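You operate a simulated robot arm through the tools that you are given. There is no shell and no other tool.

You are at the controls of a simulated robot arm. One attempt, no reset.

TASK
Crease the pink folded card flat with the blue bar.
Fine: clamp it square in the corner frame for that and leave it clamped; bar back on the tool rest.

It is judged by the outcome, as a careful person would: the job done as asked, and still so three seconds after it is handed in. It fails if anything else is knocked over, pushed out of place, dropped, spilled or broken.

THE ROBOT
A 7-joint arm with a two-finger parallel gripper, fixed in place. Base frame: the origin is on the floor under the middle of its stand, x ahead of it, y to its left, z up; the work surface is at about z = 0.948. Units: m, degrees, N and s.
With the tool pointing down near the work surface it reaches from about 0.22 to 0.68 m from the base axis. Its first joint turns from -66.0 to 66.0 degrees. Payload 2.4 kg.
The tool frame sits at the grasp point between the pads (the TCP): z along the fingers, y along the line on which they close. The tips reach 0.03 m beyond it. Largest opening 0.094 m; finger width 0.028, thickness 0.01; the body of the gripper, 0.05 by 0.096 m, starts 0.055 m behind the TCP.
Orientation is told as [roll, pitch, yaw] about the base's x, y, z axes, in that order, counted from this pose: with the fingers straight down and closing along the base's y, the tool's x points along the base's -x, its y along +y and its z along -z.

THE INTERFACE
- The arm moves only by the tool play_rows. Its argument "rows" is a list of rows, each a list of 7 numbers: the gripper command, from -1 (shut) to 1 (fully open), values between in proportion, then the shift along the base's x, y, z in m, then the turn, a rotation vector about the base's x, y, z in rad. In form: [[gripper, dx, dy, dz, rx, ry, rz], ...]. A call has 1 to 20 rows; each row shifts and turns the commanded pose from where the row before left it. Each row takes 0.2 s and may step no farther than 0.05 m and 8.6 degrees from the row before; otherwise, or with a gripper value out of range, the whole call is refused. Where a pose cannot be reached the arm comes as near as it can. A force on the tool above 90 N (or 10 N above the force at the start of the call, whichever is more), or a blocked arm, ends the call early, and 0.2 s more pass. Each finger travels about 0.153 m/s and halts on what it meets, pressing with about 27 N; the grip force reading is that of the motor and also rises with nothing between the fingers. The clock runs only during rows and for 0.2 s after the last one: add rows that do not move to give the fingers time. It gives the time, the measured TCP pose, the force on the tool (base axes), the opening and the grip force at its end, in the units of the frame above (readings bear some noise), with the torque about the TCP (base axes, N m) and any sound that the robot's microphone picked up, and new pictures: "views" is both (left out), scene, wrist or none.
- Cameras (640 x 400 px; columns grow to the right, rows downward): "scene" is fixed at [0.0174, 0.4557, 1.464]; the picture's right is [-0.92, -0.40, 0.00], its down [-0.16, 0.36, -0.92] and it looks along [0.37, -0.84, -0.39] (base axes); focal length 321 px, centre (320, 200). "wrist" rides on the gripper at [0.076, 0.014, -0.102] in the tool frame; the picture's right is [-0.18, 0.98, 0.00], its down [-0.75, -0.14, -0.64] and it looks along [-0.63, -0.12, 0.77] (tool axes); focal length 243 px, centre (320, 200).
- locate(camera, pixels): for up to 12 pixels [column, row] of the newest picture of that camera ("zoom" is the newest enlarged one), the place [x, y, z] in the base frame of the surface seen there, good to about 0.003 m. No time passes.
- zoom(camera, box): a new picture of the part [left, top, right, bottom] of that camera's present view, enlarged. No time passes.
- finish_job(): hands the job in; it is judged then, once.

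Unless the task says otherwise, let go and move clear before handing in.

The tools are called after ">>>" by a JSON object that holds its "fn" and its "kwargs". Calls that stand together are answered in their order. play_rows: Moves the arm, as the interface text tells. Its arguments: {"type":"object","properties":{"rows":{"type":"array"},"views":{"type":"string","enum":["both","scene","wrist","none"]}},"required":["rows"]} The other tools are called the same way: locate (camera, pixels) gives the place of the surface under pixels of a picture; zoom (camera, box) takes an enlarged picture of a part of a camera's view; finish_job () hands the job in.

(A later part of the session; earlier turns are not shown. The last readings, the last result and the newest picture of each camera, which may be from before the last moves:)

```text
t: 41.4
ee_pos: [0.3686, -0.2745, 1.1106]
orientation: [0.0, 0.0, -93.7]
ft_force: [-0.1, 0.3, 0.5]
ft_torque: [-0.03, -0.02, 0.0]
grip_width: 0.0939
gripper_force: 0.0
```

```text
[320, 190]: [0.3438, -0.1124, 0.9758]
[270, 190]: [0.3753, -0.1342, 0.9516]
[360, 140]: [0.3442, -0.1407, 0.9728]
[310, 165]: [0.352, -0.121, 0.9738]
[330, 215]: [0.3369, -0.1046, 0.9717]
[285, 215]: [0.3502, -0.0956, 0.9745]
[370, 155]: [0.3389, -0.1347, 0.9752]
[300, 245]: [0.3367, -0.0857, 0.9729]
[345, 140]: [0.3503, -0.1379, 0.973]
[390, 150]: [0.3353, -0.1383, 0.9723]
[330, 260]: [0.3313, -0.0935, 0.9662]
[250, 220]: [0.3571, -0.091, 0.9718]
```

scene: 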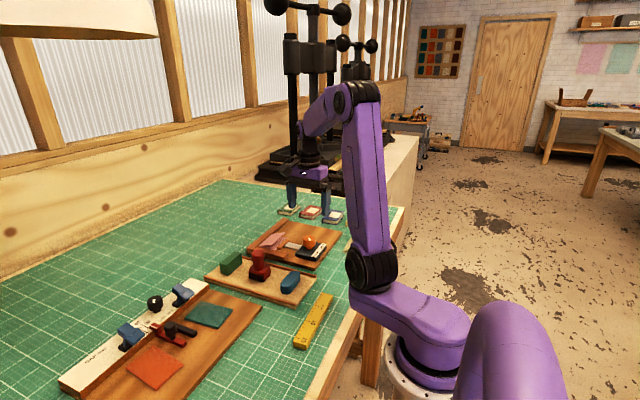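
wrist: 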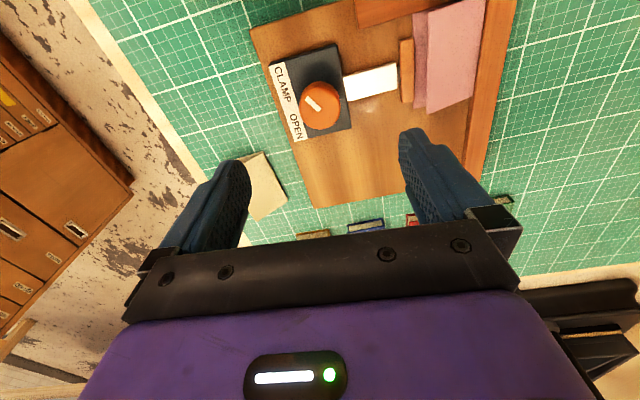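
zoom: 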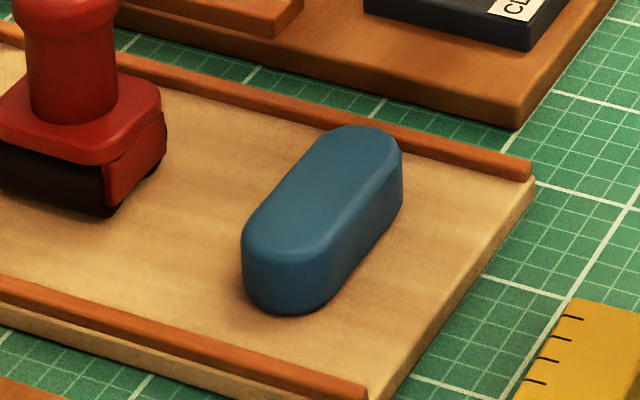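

The bar is a stadium shape about 0.065 m long along y, centred near (0.3435, −0.1125), with its top at about 0.974 on a tray at about 0.951. I'll move above it with the fingers closing along x and check its exact angle.

>>> {"fn": "play_rows", "kwargs": {"rows": [[1, -0.005, 0.046, 0, 0, 0, 0.066], [1, -0.005, 0.046, 0, 0, 0, 0], [1, -0.005, 0.046, 0, 0, 0, 0], [1, -0.005, 0.046, 0, 0, 0, 0], [1, -0.0058, 0.046, -0.015, 0, 0, 0], [1, 0, 0, 0, 0, 0, 0]], "views": "both"}}

>>> {"fn": "zoom", "kwargs": {"camera": "wrist", "box": [220, 80, 420, 205]}}

>>> {"fn": "locate", "kwargs": {"camera": "zoom", "pixels": [[320, 200], [320, 100], [320, 300], [250, 200], [390, 200], [280, 100], [280, 300], [360, 300], [360, 100], [200, 200], [450, 200], [320, 250]]}}

```text
t: 42.8
ee_pos: [0.341, -0.0463, 1.0944]
orientation: [0.0, 0.0, -89.9]
ft_force: [-0.9, 0.1, 0.5]
ft_torque: [-0.01, 0.01, 0.0]
grip_width: 0.0942
gripper_force: 0.1
```

scene: 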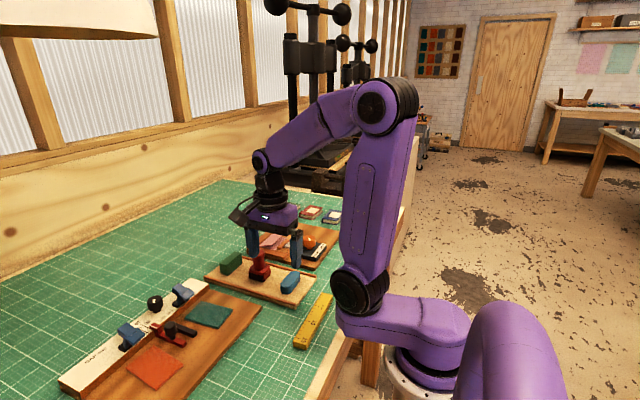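
wrist: 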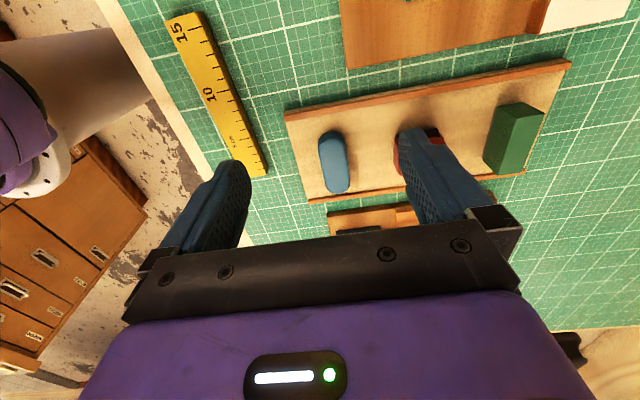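

```text
3.20 times, centred on (320, 142) of wrist
```

zoom: 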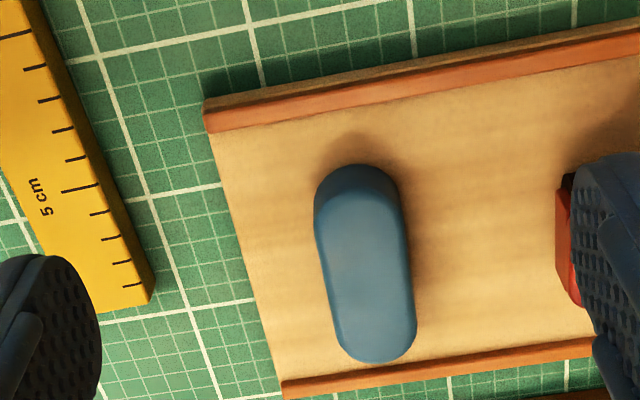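

```text
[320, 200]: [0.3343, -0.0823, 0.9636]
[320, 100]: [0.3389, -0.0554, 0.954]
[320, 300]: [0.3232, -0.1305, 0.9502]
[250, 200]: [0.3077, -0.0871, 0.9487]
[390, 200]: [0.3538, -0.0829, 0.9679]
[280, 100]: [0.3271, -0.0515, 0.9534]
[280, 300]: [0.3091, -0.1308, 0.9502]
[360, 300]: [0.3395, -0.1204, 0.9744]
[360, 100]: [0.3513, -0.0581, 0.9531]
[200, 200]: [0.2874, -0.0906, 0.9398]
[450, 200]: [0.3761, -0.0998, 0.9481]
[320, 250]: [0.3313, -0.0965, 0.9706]
```

The bar sits nearly along y. I'll zoom in tighter to get its edges for centring the grasp.

>>> {"fn": "zoom", "kwargs": {"camera": "wrist", "box": [296, 125, 376, 200]}}

>>> {"fn": "locate", "kwargs": {"camera": "zoom", "pixels": [[240, 200], [340, 200], [300, 200], [260, 280], [360, 280], [310, 280], [295, 120], [320, 340], [240, 140], [340, 120], [285, 70], [325, 365]]}}

```text
5.33 times, centred on (336, 162) of wrist
```

zoom: 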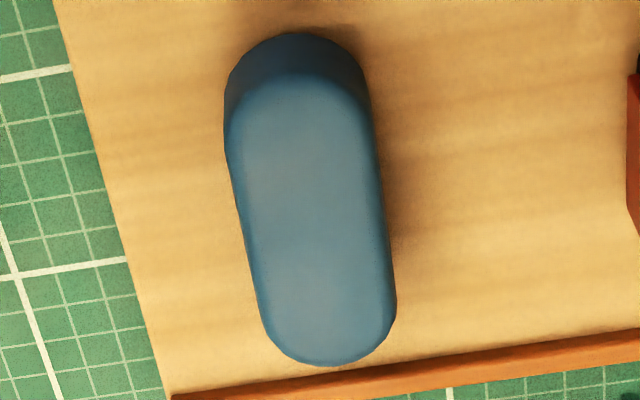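

```text
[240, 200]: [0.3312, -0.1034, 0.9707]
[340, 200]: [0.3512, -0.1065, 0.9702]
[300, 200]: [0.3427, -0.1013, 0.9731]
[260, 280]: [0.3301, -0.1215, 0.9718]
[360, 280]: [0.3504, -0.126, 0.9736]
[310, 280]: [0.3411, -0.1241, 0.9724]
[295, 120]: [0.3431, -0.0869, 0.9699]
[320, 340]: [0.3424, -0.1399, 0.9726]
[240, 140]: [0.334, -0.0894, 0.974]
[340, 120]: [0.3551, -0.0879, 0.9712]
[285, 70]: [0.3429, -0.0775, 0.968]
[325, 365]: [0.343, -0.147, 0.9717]
```

The bar's axis runs along y at x ≈ 0.3435, from y ≈ −0.147 to −0.079. I'll move over its centre, partly close the fingers for clearance, and descend to z ≈ 0.99 so about 8 mm of bar stays below the tips.

>>> {"fn": "play_rows", "kwargs": {"rows": [[0.2, 0, -0.035, 0, 0, 0, 0], [0.2, 0, -0.0345, 0, 0, 0, 0], [0.2, 0, 0, -0.04, 0, 0, 0], [0.2, 0, 0, -0.025, 0, 0, 0], [0.2, 0, 0, 0, 0, 0, 0]], "views": "both"}}

>>> {"fn": "zoom", "kwargs": {"camera": "scene", "box": [250, 245, 330, 295]}}

```text
t: 44.0
ee_pos: [0.3404, -0.1136, 1.0288]
orientation: [0.0, 0.0, -90.0]
ft_force: [-0.2, -0.2, 0.2]
ft_torque: [-0.01, -0.02, 0.0]
grip_width: 0.0567
gripper_force: 0.1
```

scene: 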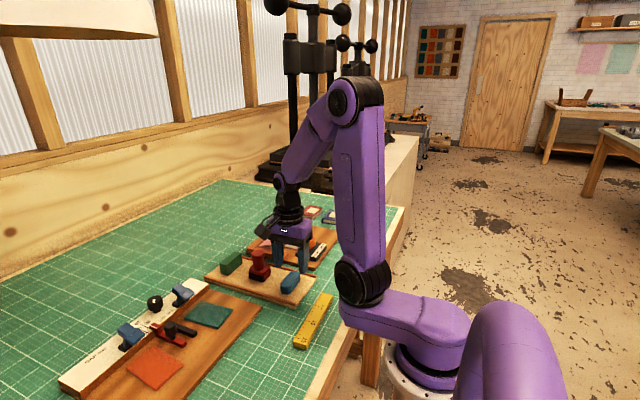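
wrist: 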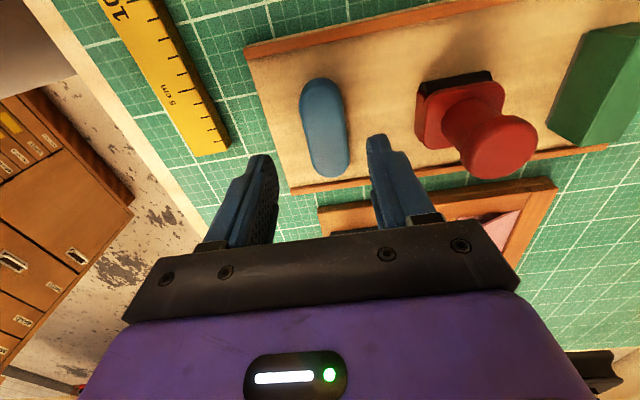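

```text
8.00 times, centred on (290, 270) of scene
```

zoom: 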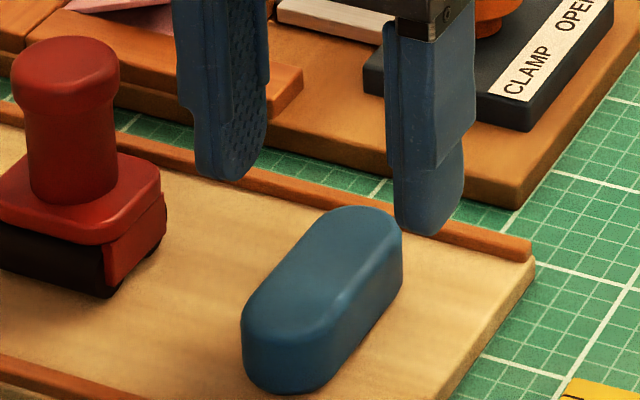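

The bar's centre at row 141 is about 6 px right of the fingers' midline, so it needs a shift of about +3.5 mm in x. I'll correct, descend and look before closing.

>>> {"fn": "play_rows", "kwargs": {"rows": [[0.2, 0.0035, -0.0005, 0, 0, 0, 0], [0.2, 0, 0, -0.02, 0, 0, 0], [0.2, 0, 0, -0.012, 0, 0, 0], [0.2, 0, 0, -0.007, 0, 0, 0], [0.2, 0, 0, 0, 0, 0, 0]], "views": "both"}}

>>> {"fn": "zoom", "kwargs": {"camera": "scene", "box": [250, 245, 330, 295]}}

```text
t: 45.2
ee_pos: [0.3456, -0.114, 0.9916]
orientation: [-0.1, -0.1, -90.0]
ft_force: [0.8, 0.3, -1.0]
ft_torque: [-0.02, 0.0, -0.02]
grip_width: 0.0562
gripper_force: 0.0
```

scene: 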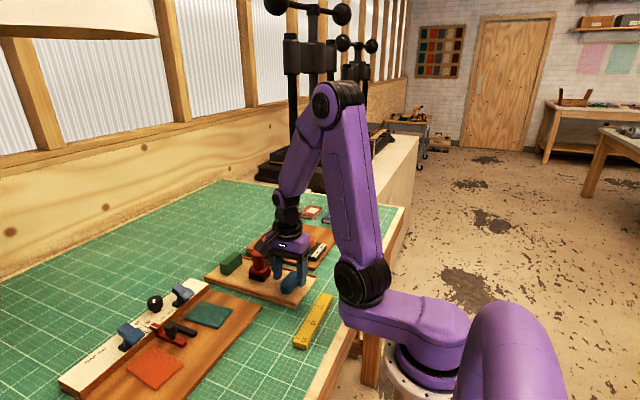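
wrist: 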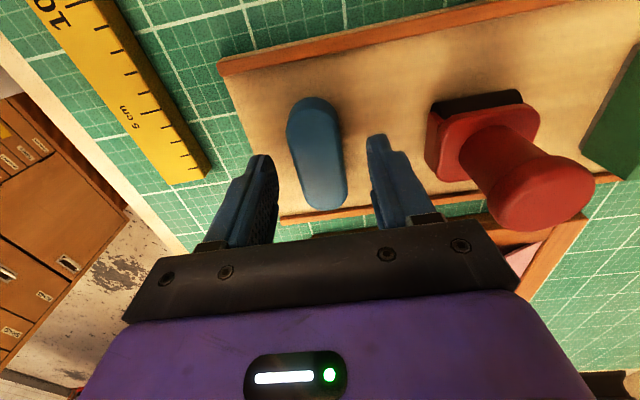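

```text
8.00 times, centred on (290, 270) of scene
```

zoom: 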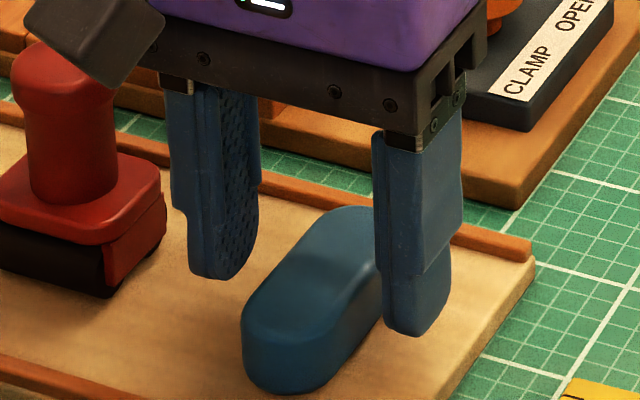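

The bar is centred between the pads at row 170, with the tips about 9–10 mm above the tray. I'll close on the bar.

>>> {"fn": "play_rows", "kwargs": {"rows": [[-0.2, 0, 0, 0, 0, 0, 0], [-0.6, 0, 0, 0, 0, 0, 0], [-1, 0, 0, 0, 0, 0, 0], [-1, 0, 0, 0, 0, 0, 0]], "views": "both"}}

>>> {"fn": "zoom", "kwargs": {"camera": "scene", "box": [250, 245, 330, 295]}}

```text
t: 46.2
ee_pos: [0.3457, -0.1131, 0.9908]
orientation: [0.0, 0.0, -89.9]
ft_force: [-0.1, -0.1, 0.0]
ft_torque: [-0.02, 0.0, 0.0]
grip_width: 0.0289
gripper_force: 26.9
```

scene: 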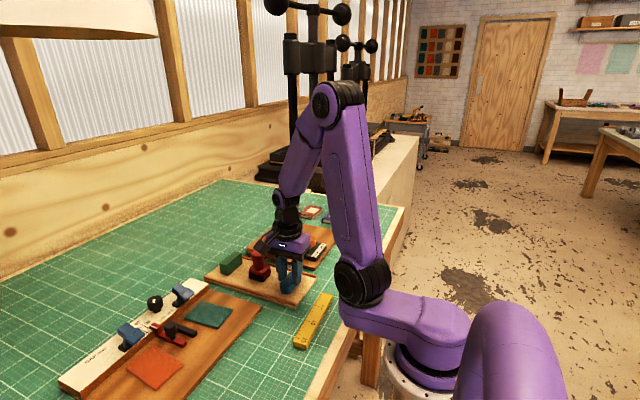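
wrist: 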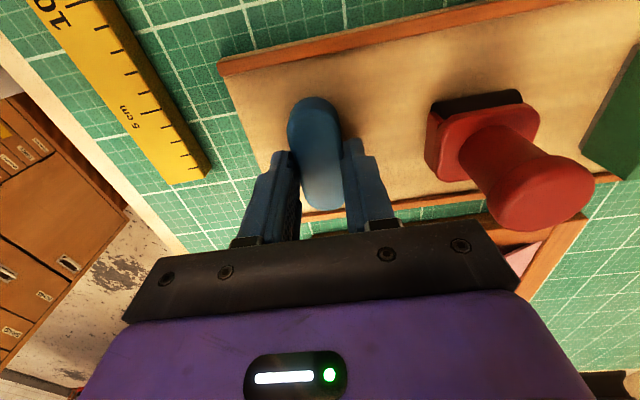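

```text
8.00 times, centred on (290, 270) of scene
```

zoom: 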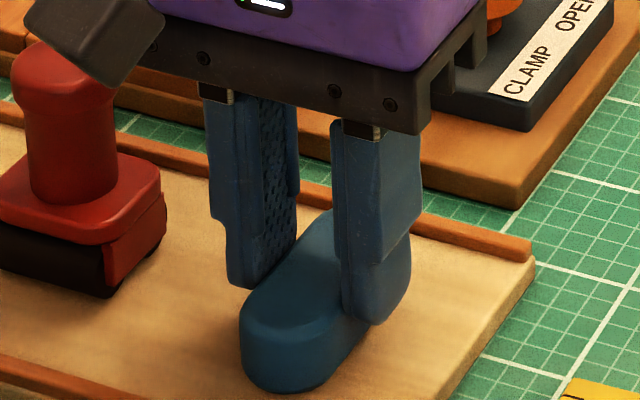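

The bar is held at 28.9 mm width with no side load. I'll lift it straight up, carry it above the stamp's height to over the flap, and look.

>>> {"fn": "play_rows", "kwargs": {"rows": [[-1, 0, 0, 0.015, 0, 0, 0], [-1, 0, 0, 0.04, 0, 0, 0], [-1, 0, 0, 0.045, 0, 0, 0], [-1, 0.0289, -0.031, 0, 0, 0, 0], [-1, 0.0289, -0.031, 0, 0, 0, 0], [-1, 0.0289, -0.031, 0, 0, 0, 0], [-1, 0.0289, -0.031, 0, 0, 0, 0], [-1, 0.0284, -0.031, 0, 0, 0, 0], [-1, 0, 0, 0, 0, 0, 0]], "views": "both"}}

>>> {"fn": "zoom", "kwargs": {"camera": "scene", "box": [240, 200, 340, 262]}}

>>> {"fn": "zoom", "kwargs": {"camera": "wrist", "box": [220, 40, 440, 180]}}

```text
t: 48.2
ee_pos: [0.4913, -0.2687, 1.0907]
orientation: [0.0, 0.0, -90.0]
ft_force: [-1.1, -0.5, -1.2]
ft_torque: [0.0, -0.01, 0.02]
grip_width: 0.029
gripper_force: 27.4
```

scene: 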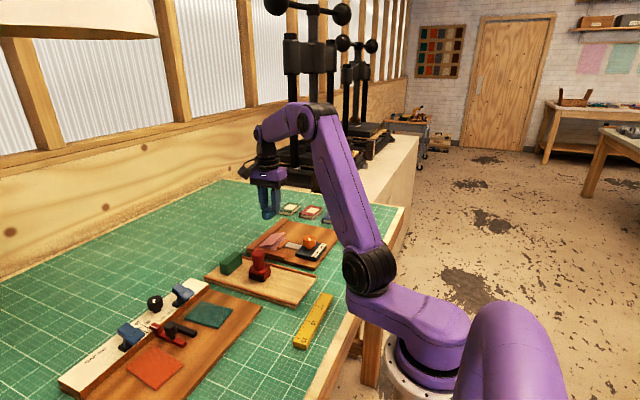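
wrist: 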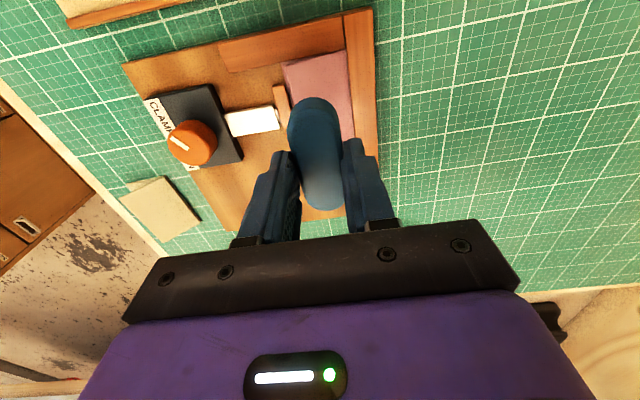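

```text
6.40 times, centred on (290, 231) of scene
```

zoom: 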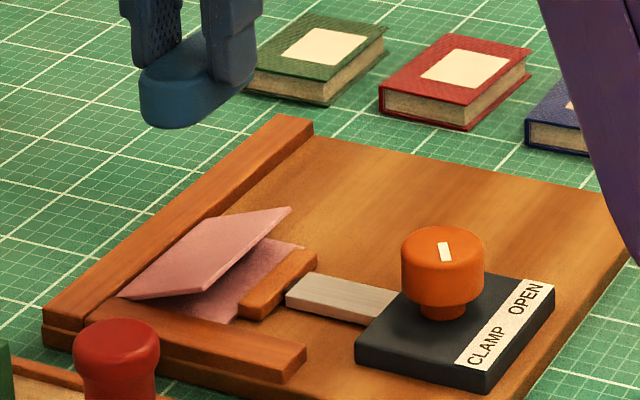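

```text
2.86 times, centred on (330, 110) of wrist
```

zoom: 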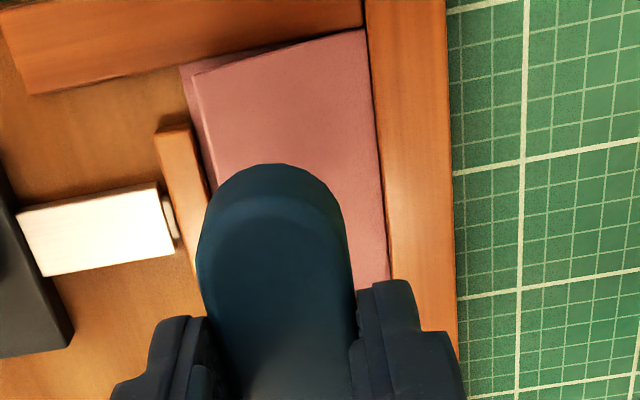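

The bar hangs over the card, with the flap between the side and back fences. I'll locate the flap's free edge and the fence lines to place the bar precisely.

>>> {"fn": "locate", "kwargs": {"camera": "zoom", "pixels": [[200, 80], [208, 140], [280, 60], [360, 40], [330, 100], [280, 120], [186, 75], [380, 150], [385, 240], [300, 35], [165, 140], [120, 72]]}}

>>> {"fn": "zoom", "kwargs": {"camera": "scene", "box": [250, 222, 300, 254]}}

>>> {"fn": "locate", "kwargs": {"camera": "zoom", "pixels": [[450, 127], [278, 288], [360, 205], [115, 300], [300, 150], [200, 230], [330, 350], [475, 205], [430, 190], [200, 305], [420, 270], [350, 320]]}}

```text
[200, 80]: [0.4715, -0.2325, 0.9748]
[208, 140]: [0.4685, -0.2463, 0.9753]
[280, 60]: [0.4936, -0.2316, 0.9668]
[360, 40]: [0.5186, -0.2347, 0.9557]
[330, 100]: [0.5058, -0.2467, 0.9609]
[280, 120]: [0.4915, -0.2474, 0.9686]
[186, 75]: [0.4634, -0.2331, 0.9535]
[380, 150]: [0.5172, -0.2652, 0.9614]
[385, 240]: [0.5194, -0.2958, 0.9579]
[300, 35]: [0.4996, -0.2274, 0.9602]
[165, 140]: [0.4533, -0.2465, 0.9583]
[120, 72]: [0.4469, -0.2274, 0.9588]
```

```text
12.50 times, centred on (275, 238) of scene
```

zoom: 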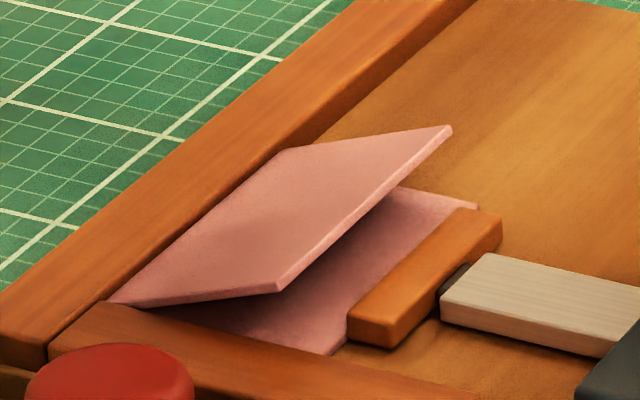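

```text
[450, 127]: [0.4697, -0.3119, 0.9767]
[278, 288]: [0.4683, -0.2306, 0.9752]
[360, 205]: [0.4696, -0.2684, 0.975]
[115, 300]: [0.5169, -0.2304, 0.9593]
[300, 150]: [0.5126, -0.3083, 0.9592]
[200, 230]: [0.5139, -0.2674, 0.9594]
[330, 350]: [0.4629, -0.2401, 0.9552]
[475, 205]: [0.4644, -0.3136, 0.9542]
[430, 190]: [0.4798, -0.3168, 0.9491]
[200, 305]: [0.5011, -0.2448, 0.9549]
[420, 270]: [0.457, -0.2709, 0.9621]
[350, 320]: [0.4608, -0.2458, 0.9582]
```

The leaf and flap edges run straight at x ≈ 0.463 and 0.469, so the card is square. I'll lower the bar onto the middle of the flap, slowly near contact.

>>> {"fn": "play_rows", "kwargs": {"rows": [[-1, 0, 0, -0.035, 0, 0, 0], [-1, 0, 0, -0.033, 0, 0, 0], [-1, 0, 0, -0.006, 0, 0, 0], [-1, 0, 0, -0.004, 0, 0, 0], [-1, 0, 0, -0.004, 0, 0, 0], [-1, 0, 0, 0, 0, 0, 0]], "views": "both"}}

>>> {"fn": "zoom", "kwargs": {"camera": "scene", "box": [250, 215, 310, 253]}}

>>> {"fn": "zoom", "kwargs": {"camera": "wrist", "box": [220, 60, 440, 200]}}

```text
t: 49.6
ee_pos: [0.4898, -0.2695, 1.0085]
orientation: [0.1, 0.0, -90.0]
ft_force: [0.3, -0.2, -0.4]
ft_torque: [-0.01, -0.01, 0.01]
grip_width: 0.0288
gripper_force: 26.8
```

scene: 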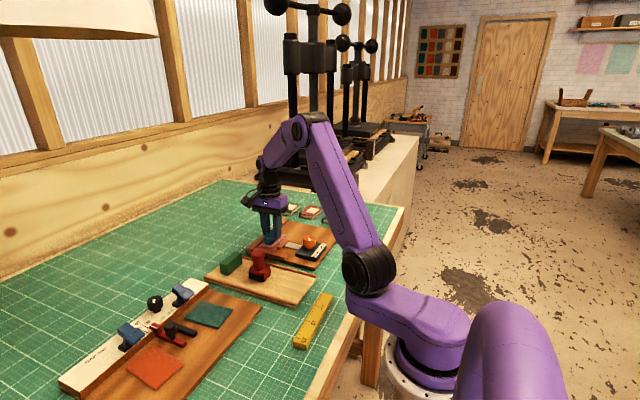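
wrist: 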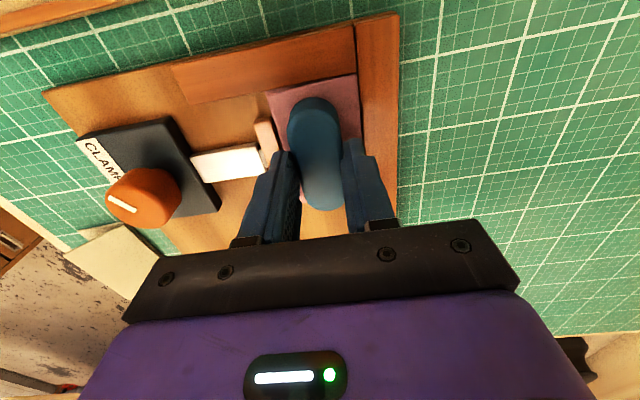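

```text
10.53 times, centred on (280, 234) of scene
```

zoom: 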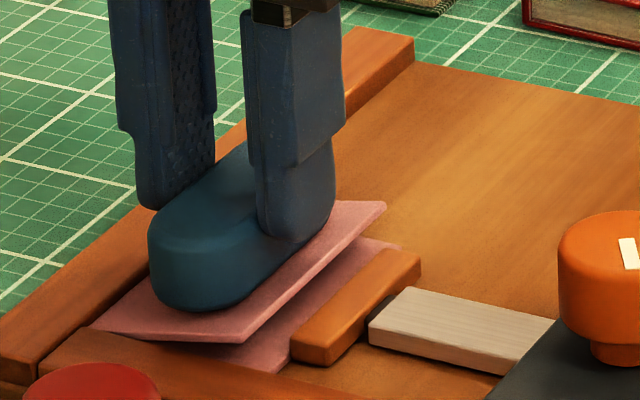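

```text
2.86 times, centred on (330, 130) of wrist
```

zoom: 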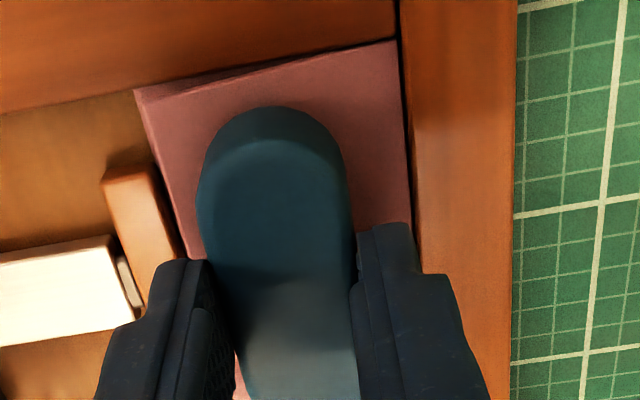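

The bar is just meeting the flap at about z 0.9685 with no notable force. I'll keep lowering gently toward a closed flap.

>>> {"fn": "play_rows", "kwargs": {"rows": [[-1, 0, 0, -0.003, 0, 0, 0], [-1, 0, 0, -0.003, 0, 0, 0], [-1, 0, 0, -0.003, 0, 0, 0], [-1, 0, 0, -0.002, 0, 0, 0], [-1, 0, 0, 0, 0, 0, 0]], "views": "both"}}

>>> {"fn": "zoom", "kwargs": {"camera": "scene", "box": [250, 215, 310, 253]}}

>>> {"fn": "zoom", "kwargs": {"camera": "wrist", "box": [220, 60, 440, 200]}}

```text
t: 50.8
ee_pos: [0.4901, -0.2694, 0.998]
orientation: [0.1, -0.1, -89.9]
ft_force: [-3.6, 1.7, 15.6]
ft_torque: [0.18, -0.01, -0.01]
grip_width: 0.0288
gripper_force: 27.1
```

scene: 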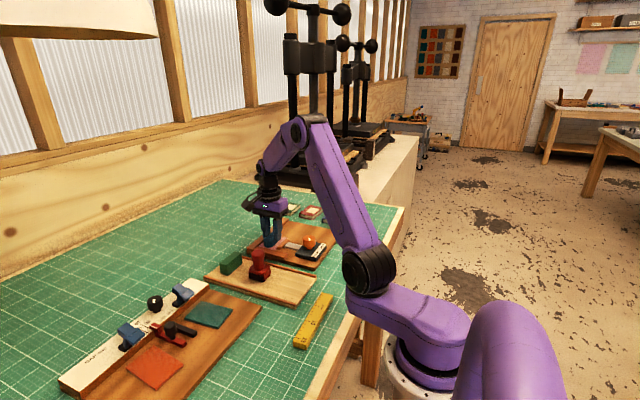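
wrist: 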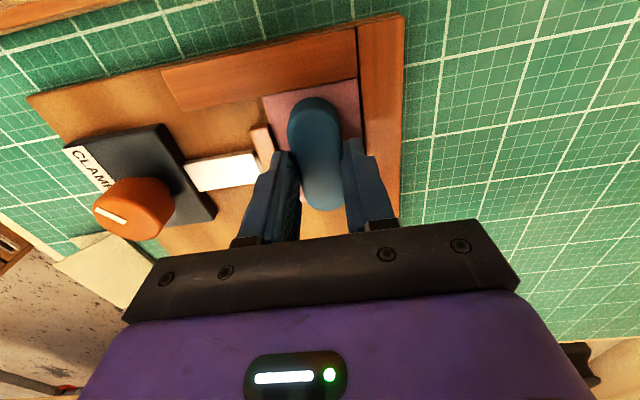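

```text
10.53 times, centred on (280, 234) of scene
```

zoom: 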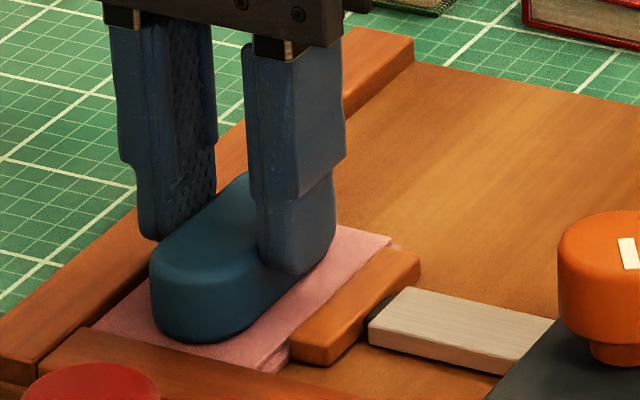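

```text
2.86 times, centred on (330, 130) of wrist
```

zoom: 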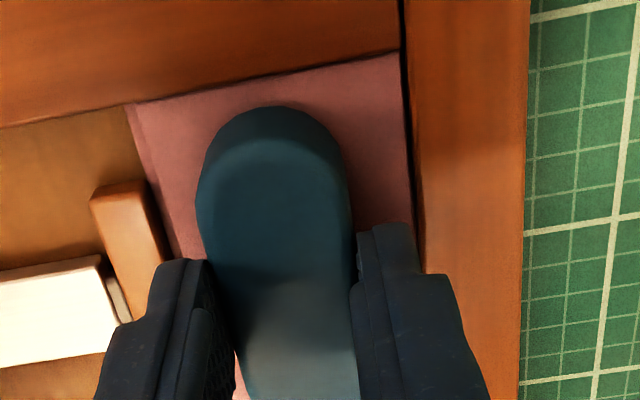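

The flap is pressed flat with 15.6 N. I'll slide the bar toward the fold at the back fence (+x, into the fence) to work the crease itself.

>>> {"fn": "play_rows", "kwargs": {"rows": [[-1, 0.003, 0, 0, 0, 0, 0], [-1, 0.003, 0, 0, 0, 0, 0], [-1, 0.003, 0, 0, 0, 0, 0], [-1, 0.0015, 0, 0, 0, 0, 0], [-1, 0, 0, -0.0005, 0, 0, 0], [-1, 0, 0, 0, 0, 0, 0]], "views": "both"}}

>>> {"fn": "zoom", "kwargs": {"camera": "scene", "box": [250, 215, 310, 253]}}

>>> {"fn": "zoom", "kwargs": {"camera": "wrist", "box": [220, 60, 440, 200]}}

```text
t: 52.2
ee_pos: [0.5015, -0.2689, 0.999]
orientation: [0.1, -0.2, -90.2]
ft_force: [-6.9, -1.4, 20.1]
ft_torque: [-0.02, 0.16, -0.03]
grip_width: 0.0288
gripper_force: 26.9
```

scene: 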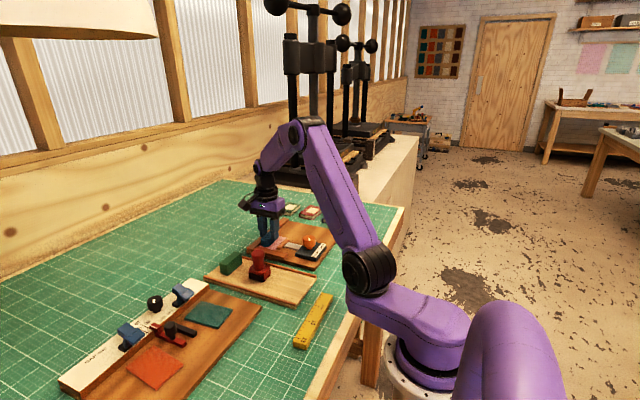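
wrist: 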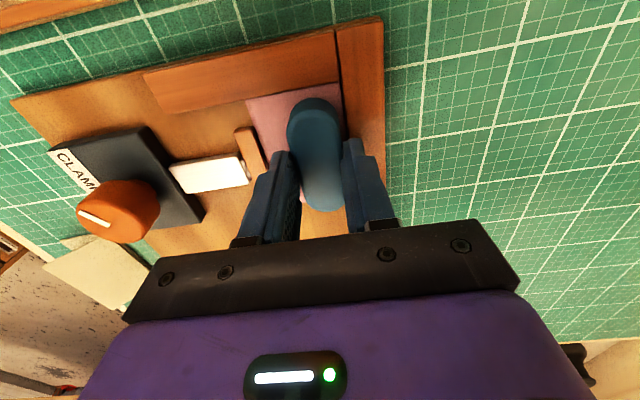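

```text
10.53 times, centred on (280, 234) of scene
```

zoom: 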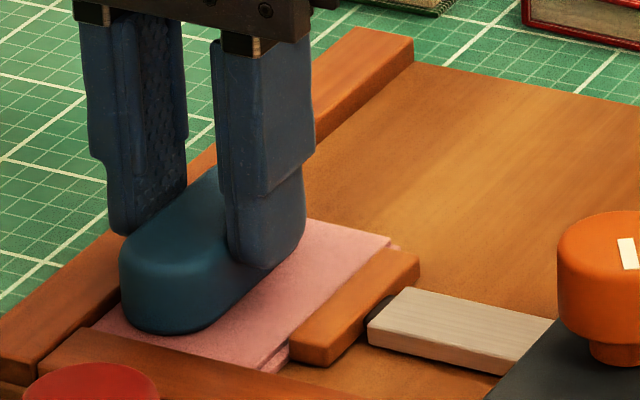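

```text
2.86 times, centred on (330, 130) of wrist
```

zoom: 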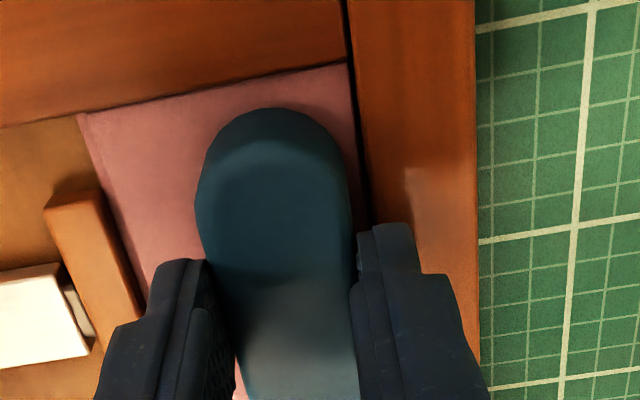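

The bar bears on the fold line at 20 N, close against the back fence. I'll finish this stroke toward the side fence, then lift a little and see how the flap behaves.

>>> {"fn": "play_rows", "kwargs": {"rows": [[-1, 0, 0.002, 0, 0, 0, 0], [-1, 0, 0.0015, 0, 0, 0, 0], [-1, 0, 0, 0, 0, 0, 0], [-1, 0, 0, 0.006, 0, 0, 0], [-1, 0, 0, 0.009, 0, 0, 0], [-1, 0, 0, 0.01, 0, 0, 0], [-1, 0, 0, 0, 0, 0, 0]], "views": "both"}}

>>> {"fn": "zoom", "kwargs": {"camera": "scene", "box": [250, 215, 310, 253]}}

>>> {"fn": "zoom", "kwargs": {"camera": "wrist", "box": [220, 60, 440, 200]}}

```text
t: 53.8
ee_pos: [0.5007, -0.2654, 1.0236]
orientation: [-0.1, 0.0, -89.9]
ft_force: [-0.9, 1.0, -1.1]
ft_torque: [0.01, 0.05, 0.01]
grip_width: 0.0292
gripper_force: 26.8
```

scene: 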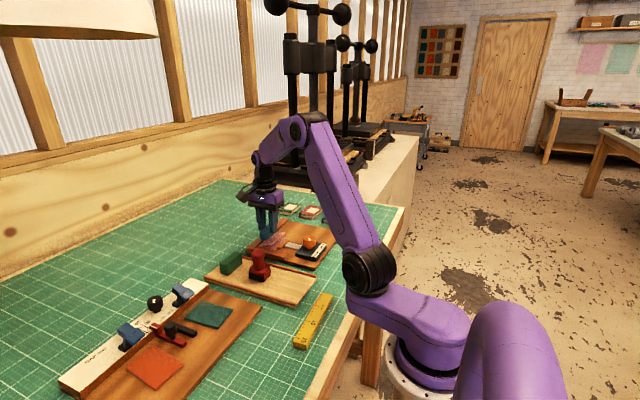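
wrist: 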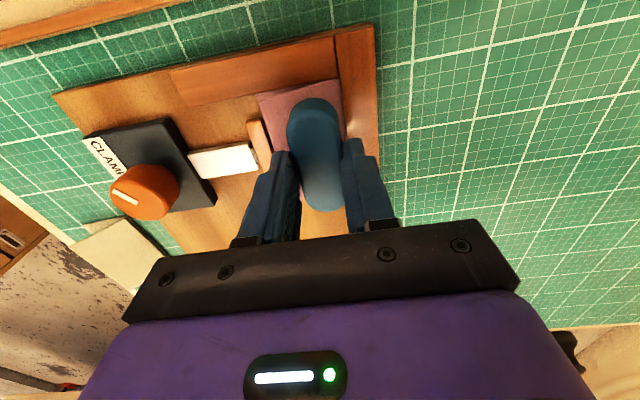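

```text
10.53 times, centred on (280, 234) of scene
```

zoom: 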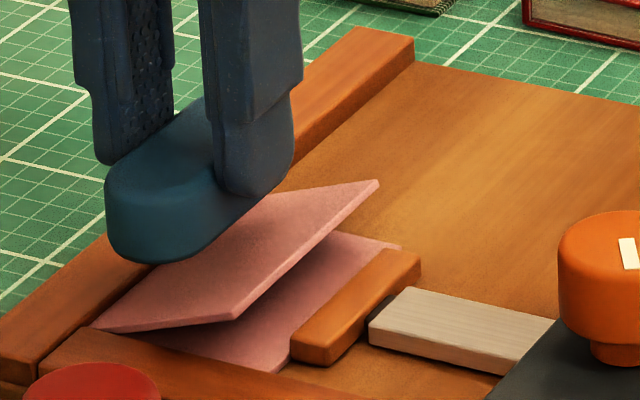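

```text
2.86 times, centred on (330, 130) of wrist
```

zoom: 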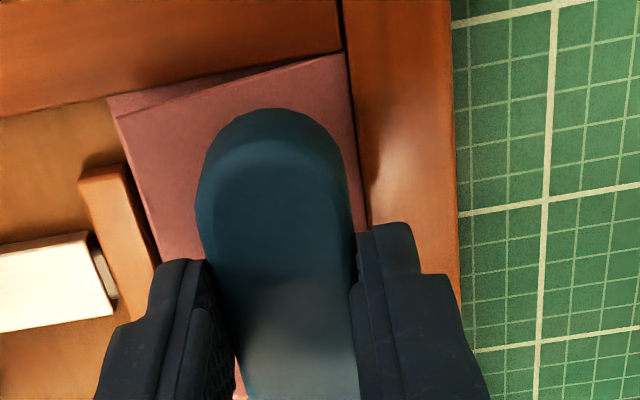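

The flap sprang back up to about 25°, so one press isn't enough and it needs firm strokes along the whole fold. I'll start at the −y end, press to about 25–30 N and draw the bar along the fold toward the side fence.

>>> {"fn": "play_rows", "kwargs": {"rows": [[-1, 0.001, -0.02, 0, 0, 0, 0], [-1, 0, -0.018, 0, 0, 0, 0], [-1, 0, 0, -0.012, 0, 0, 0], [-1, 0, 0, -0.008, 0, 0, 0], [-1, 0, 0, -0.004, 0, 0, 0], [-1, 0, 0, -0.0015, 0, 0, 0], [-1, 0, 0, -0.0005, 0, 0, 0], [-1, 0, 0, 0, 0, 0, 0]], "views": "both"}}

>>> {"fn": "zoom", "kwargs": {"camera": "scene", "box": [250, 215, 310, 253]}}

>>> {"fn": "zoom", "kwargs": {"camera": "wrist", "box": [220, 40, 440, 180]}}

```text
t: 55.6
ee_pos: [0.5019, -0.3043, 0.9976]
orientation: [0.2, -0.1, -90.0]
ft_force: [-2.2, 1.5, 19.4]
ft_torque: [0.36, 0.02, 0.09]
grip_width: 0.029
gripper_force: 26.7
```

scene: 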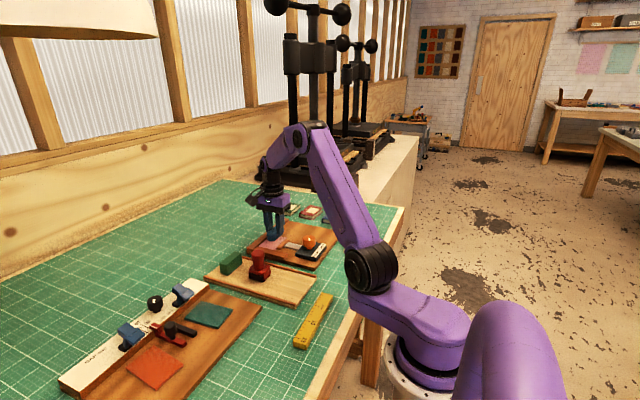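
wrist: 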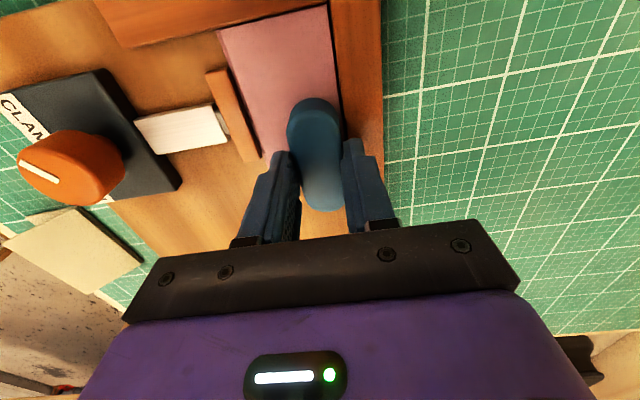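

```text
10.53 times, centred on (280, 234) of scene
```

zoom: 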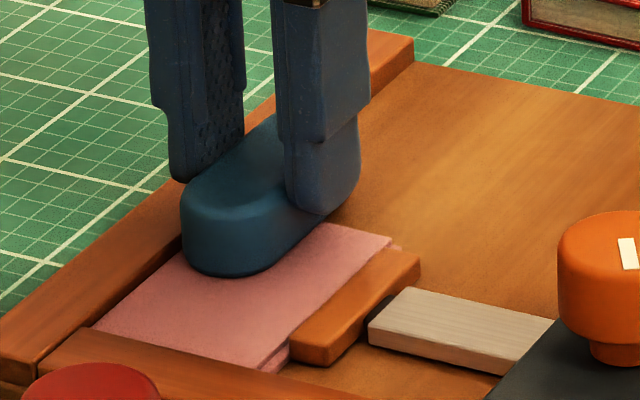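

```text
2.86 times, centred on (330, 110) of wrist
```

zoom: 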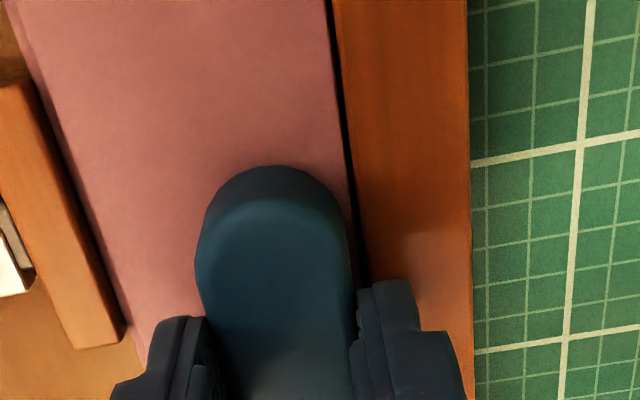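

The bar presses the −y end of the fold with 19 N and the flap lies shut. I'll press slightly firmer and stroke +y along the fold to just short of the side fence.

>>> {"fn": "play_rows", "kwargs": {"rows": [[-1, 0, 0, -0.0006, 0, 0, 0], [-1, 0, 0.003, 0, 0, 0, 0], [-1, 0, 0.003, 0, 0, 0, 0], [-1, 0, 0.003, 0, 0, 0, 0], [-1, 0, 0.003, 0, 0, 0, 0], [-1, 0, 0.003, 0, 0, 0, 0], [-1, 0, 0.003, 0, 0, 0, 0], [-1, 0, 0.003, 0, 0, 0, 0], [-1, 0, 0.003, 0, 0, 0, 0], [-1, 0, 0.003, 0, 0, 0, 0], [-1, 0, 0.003, 0, 0, 0, 0], [-1, 0, 0.003, 0, 0, 0, 0], [-1, 0, 0.003, 0, 0, 0, 0], [-1, 0, 0.002, 0, 0, 0, 0], [-1, 0, 0, 0, 0, 0, 0]], "views": "both"}}

>>> {"fn": "zoom", "kwargs": {"camera": "scene", "box": [250, 215, 310, 253]}}

>>> {"fn": "zoom", "kwargs": {"camera": "wrist", "box": [220, 60, 440, 200]}}

```text
t: 58.8
ee_pos: [0.5024, -0.2663, 0.9962]
orientation: [0.1, -0.1, -89.9]
ft_force: [-1.2, -6.2, 15.6]
ft_torque: [-0.33, -0.05, -0.05]
grip_width: 0.0294
gripper_force: 27.0
```

scene: 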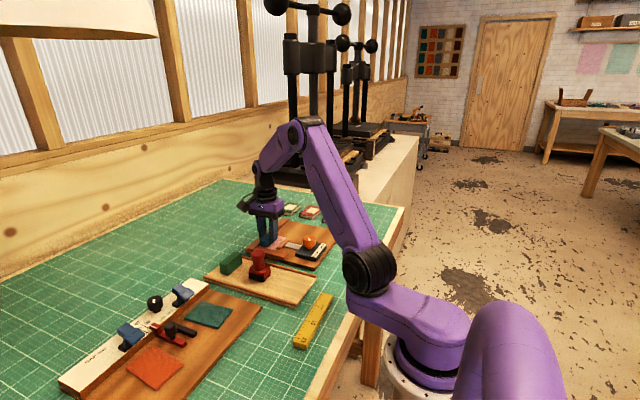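
wrist: 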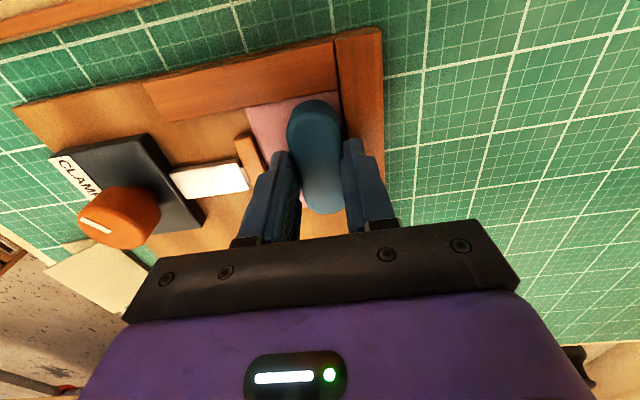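

```text
10.53 times, centred on (280, 234) of scene
```

zoom: 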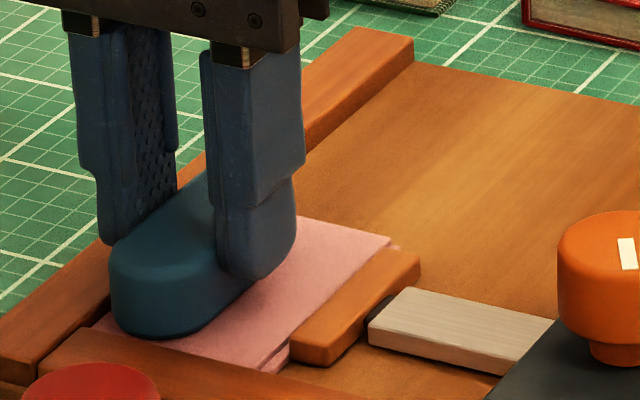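

```text
2.86 times, centred on (330, 130) of wrist
```

zoom: 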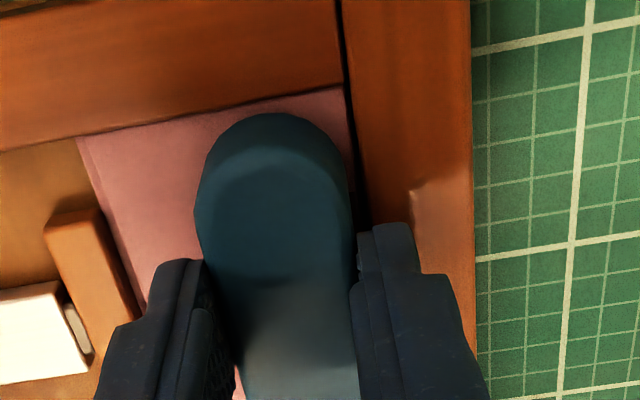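

The stroke is finished with 15.6 N still on the fold and the card in place. I'll lift and see whether the flap now stays down.

>>> {"fn": "play_rows", "kwargs": {"rows": [[-1, 0, 0, 0.006, 0, 0, 0], [-1, 0, 0, 0.009, 0, 0, 0], [-1, 0, 0, 0.01, 0, 0, 0], [-1, 0, 0, 0, 0, 0, 0]], "views": "both"}}

>>> {"fn": "zoom", "kwargs": {"camera": "scene", "box": [250, 215, 310, 253]}}

>>> {"fn": "zoom", "kwargs": {"camera": "wrist", "box": [220, 60, 440, 200]}}

```text
t: 59.8
ee_pos: [0.5023, -0.2654, 1.0194]
orientation: [0.0, 0.0, -90.0]
ft_force: [-0.3, -0.2, -0.7]
ft_torque: [0.01, -0.02, -0.01]
grip_width: 0.0286
gripper_force: 26.9
```

scene: 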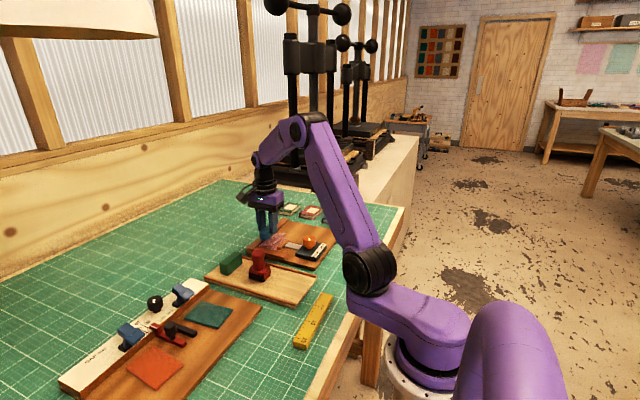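
wrist: 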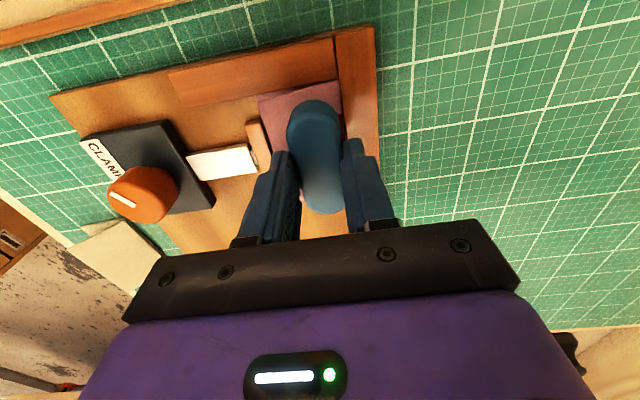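

```text
10.53 times, centred on (280, 234) of scene
```

zoom: 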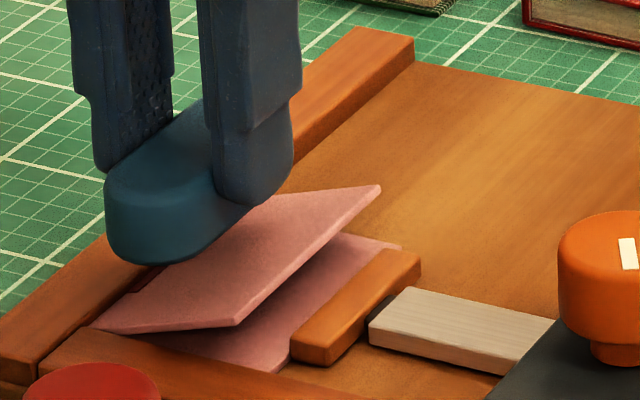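

```text
2.86 times, centred on (330, 130) of wrist
```

zoom: 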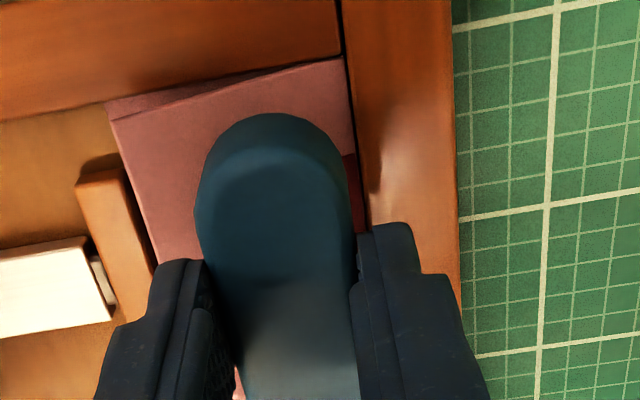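

There is now a dark line along the fold at about (352,170) in the wrist zoom, beginning part-way along, which looks like the creased stretch. I'll move the bar aside and look at the whole fold.

>>> {"fn": "play_rows", "kwargs": {"rows": [[-1, 0, 0, 0.04, 0, 0, 0], [-1, 0, 0.03, 0.03, 0, 0, 0], [-1, -0.03, 0.04, 0, 0, 0, 0], [-1, -0.02, 0.02, 0, 0, 0, 0], [-1, 0, 0, 0, 0, 0, 0]], "views": "both"}}

>>> {"fn": "zoom", "kwargs": {"camera": "scene", "box": [250, 222, 300, 254]}}

>>> {"fn": "zoom", "kwargs": {"camera": "wrist", "box": [260, 60, 440, 200]}}

```text
t: 61.0
ee_pos: [0.4509, -0.173, 1.0902]
orientation: [0.0, 0.0, -90.1]
ft_force: [-0.9, -1.2, -0.8]
ft_torque: [-0.01, -0.01, 0.02]
grip_width: 0.0291
gripper_force: 27.1
```

scene: 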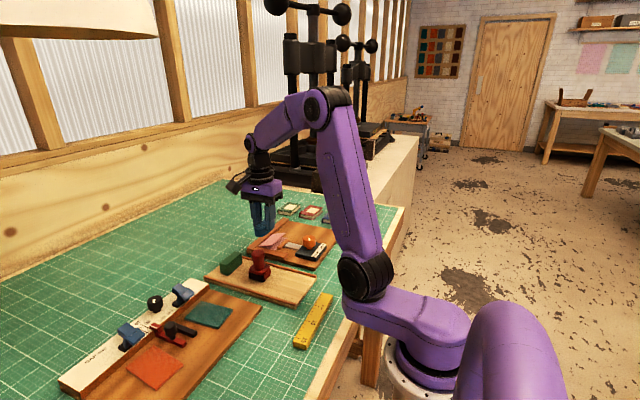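
wrist: 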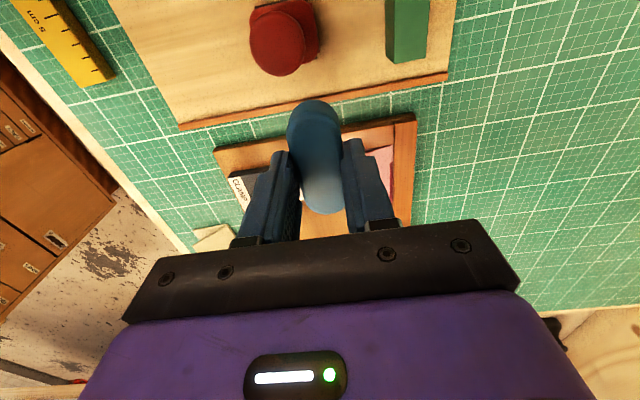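

```text
12.50 times, centred on (275, 238) of scene
```

zoom: 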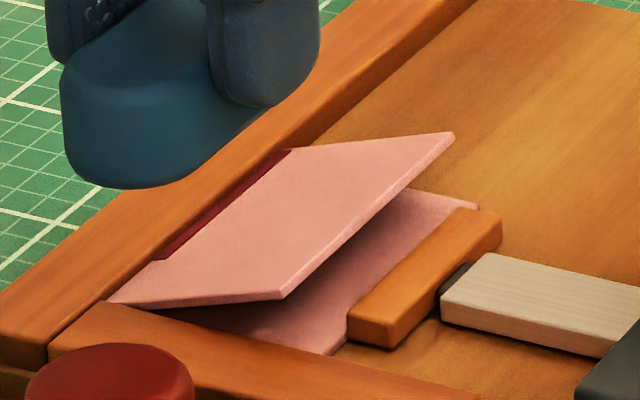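

```text
2.86 times, centred on (350, 130) of wrist
```

zoom: 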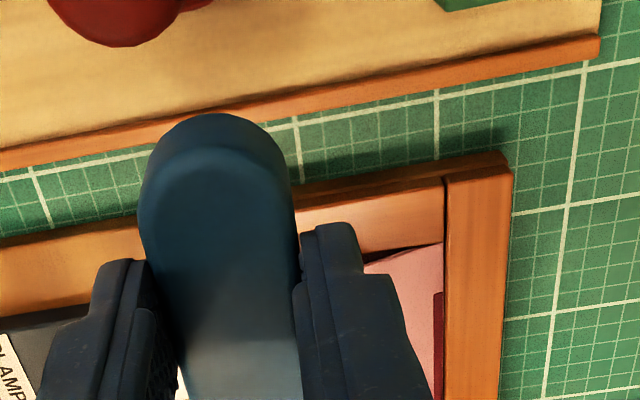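

The fold shows a dark creased strip from its −y end (290,150) to about (155,262), and the last quarter near the side fence is still pale. I'll measure where the strip ends.

>>> {"fn": "locate", "kwargs": {"camera": "scene", "pixels": [[272.6, 234.2], [267, 238.8], [262, 242.8], [261, 243.8], [258.5, 245.8], [285.2, 233.2], [272, 245]]}}

>>> {"fn": "zoom", "kwargs": {"camera": "scene", "box": [254, 230, 279, 248]}}

```text
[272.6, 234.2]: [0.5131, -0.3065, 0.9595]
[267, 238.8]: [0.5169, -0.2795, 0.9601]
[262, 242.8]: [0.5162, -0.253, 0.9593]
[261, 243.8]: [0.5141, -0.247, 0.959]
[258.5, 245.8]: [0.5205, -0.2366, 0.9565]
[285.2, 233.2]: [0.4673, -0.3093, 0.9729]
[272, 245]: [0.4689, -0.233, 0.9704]
```

```text
16.00 times, centred on (266, 239) of scene
```

zoom: 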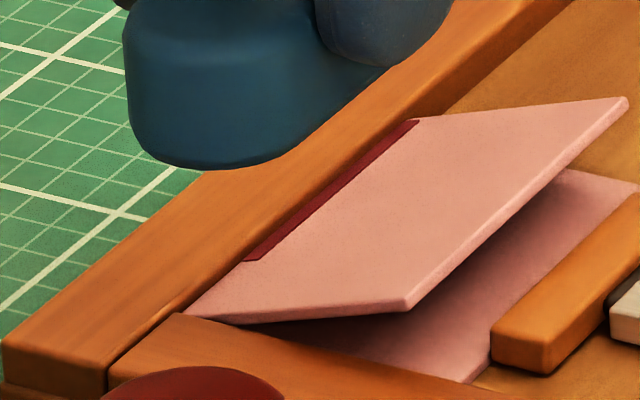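

The strip covers roughly 73% of the fold, ending near y ≈ −0.25. The folded stack seems about level with the fence tops, so the bar may be able to ride over the fold and the side fence. First I'll press at the known place to get a height reference.

>>> {"fn": "play_rows", "kwargs": {"rows": [[-1, 0.017, -0.034, 0, 0, 0, 0], [-1, 0.017, -0.034, 0, 0, 0, 0], [-1, 0.016, -0.032, 0, 0, 0, 0], [-1, 0, 0, -0.04, 0, 0, 0], [-1, 0, 0, -0.035, 0, 0, 0], [-1, 0, 0, -0.01, 0, 0, 0], [-1, 0, 0, -0.005, 0, 0, 0], [-1, 0, 0, -0.003, 0, 0, 0], [-1, 0, 0, 0, 0, 0, 0]], "views": "none"}}

>>> {"fn": "play_rows", "kwargs": {"rows": [[-1, 0, 0, -0.001, 0, 0, 0], [-1, 0, 0, 0, 0, 0, 0]], "views": "none"}}

>>> {"fn": "play_rows", "kwargs": {"rows": [[-1, 0, 0, -0.0007, 0, 0, 0], [-1, 0, 0, 0, 0, 0, 0]], "views": "wrist"}}

```text
t: 63.0
ee_pos: [0.5022, -0.275, 0.9983]
orientation: [0.1, 0.0, -90.0]
ft_force: [-1.0, -0.2, 0.1]
ft_torque: [0.01, 0.02, 0.0]
grip_width: 0.029
gripper_force: 26.9
```

```text
t: 63.6
ee_pos: [0.5019, -0.276, 0.9977]
orientation: [0.0, 0.0, -90.0]
ft_force: [0.4, 0.1, 0.6]
ft_torque: [-0.04, -0.03, 0.01]
grip_width: 0.029
gripper_force: 27.0
```

```text
t: 64.2
ee_pos: [0.5022, -0.2762, 0.9964]
orientation: [0.0, 0.1, -90.1]
ft_force: [-0.6, 1.6, 3.3]
ft_torque: [0.03, 0.01, 0.0]
grip_width: 0.0287
gripper_force: 26.9
```

wrist: 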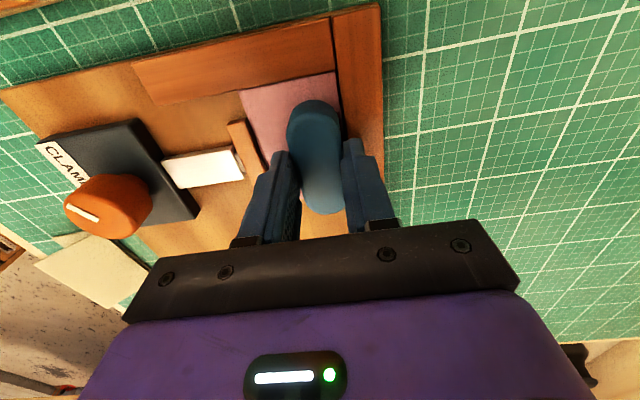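

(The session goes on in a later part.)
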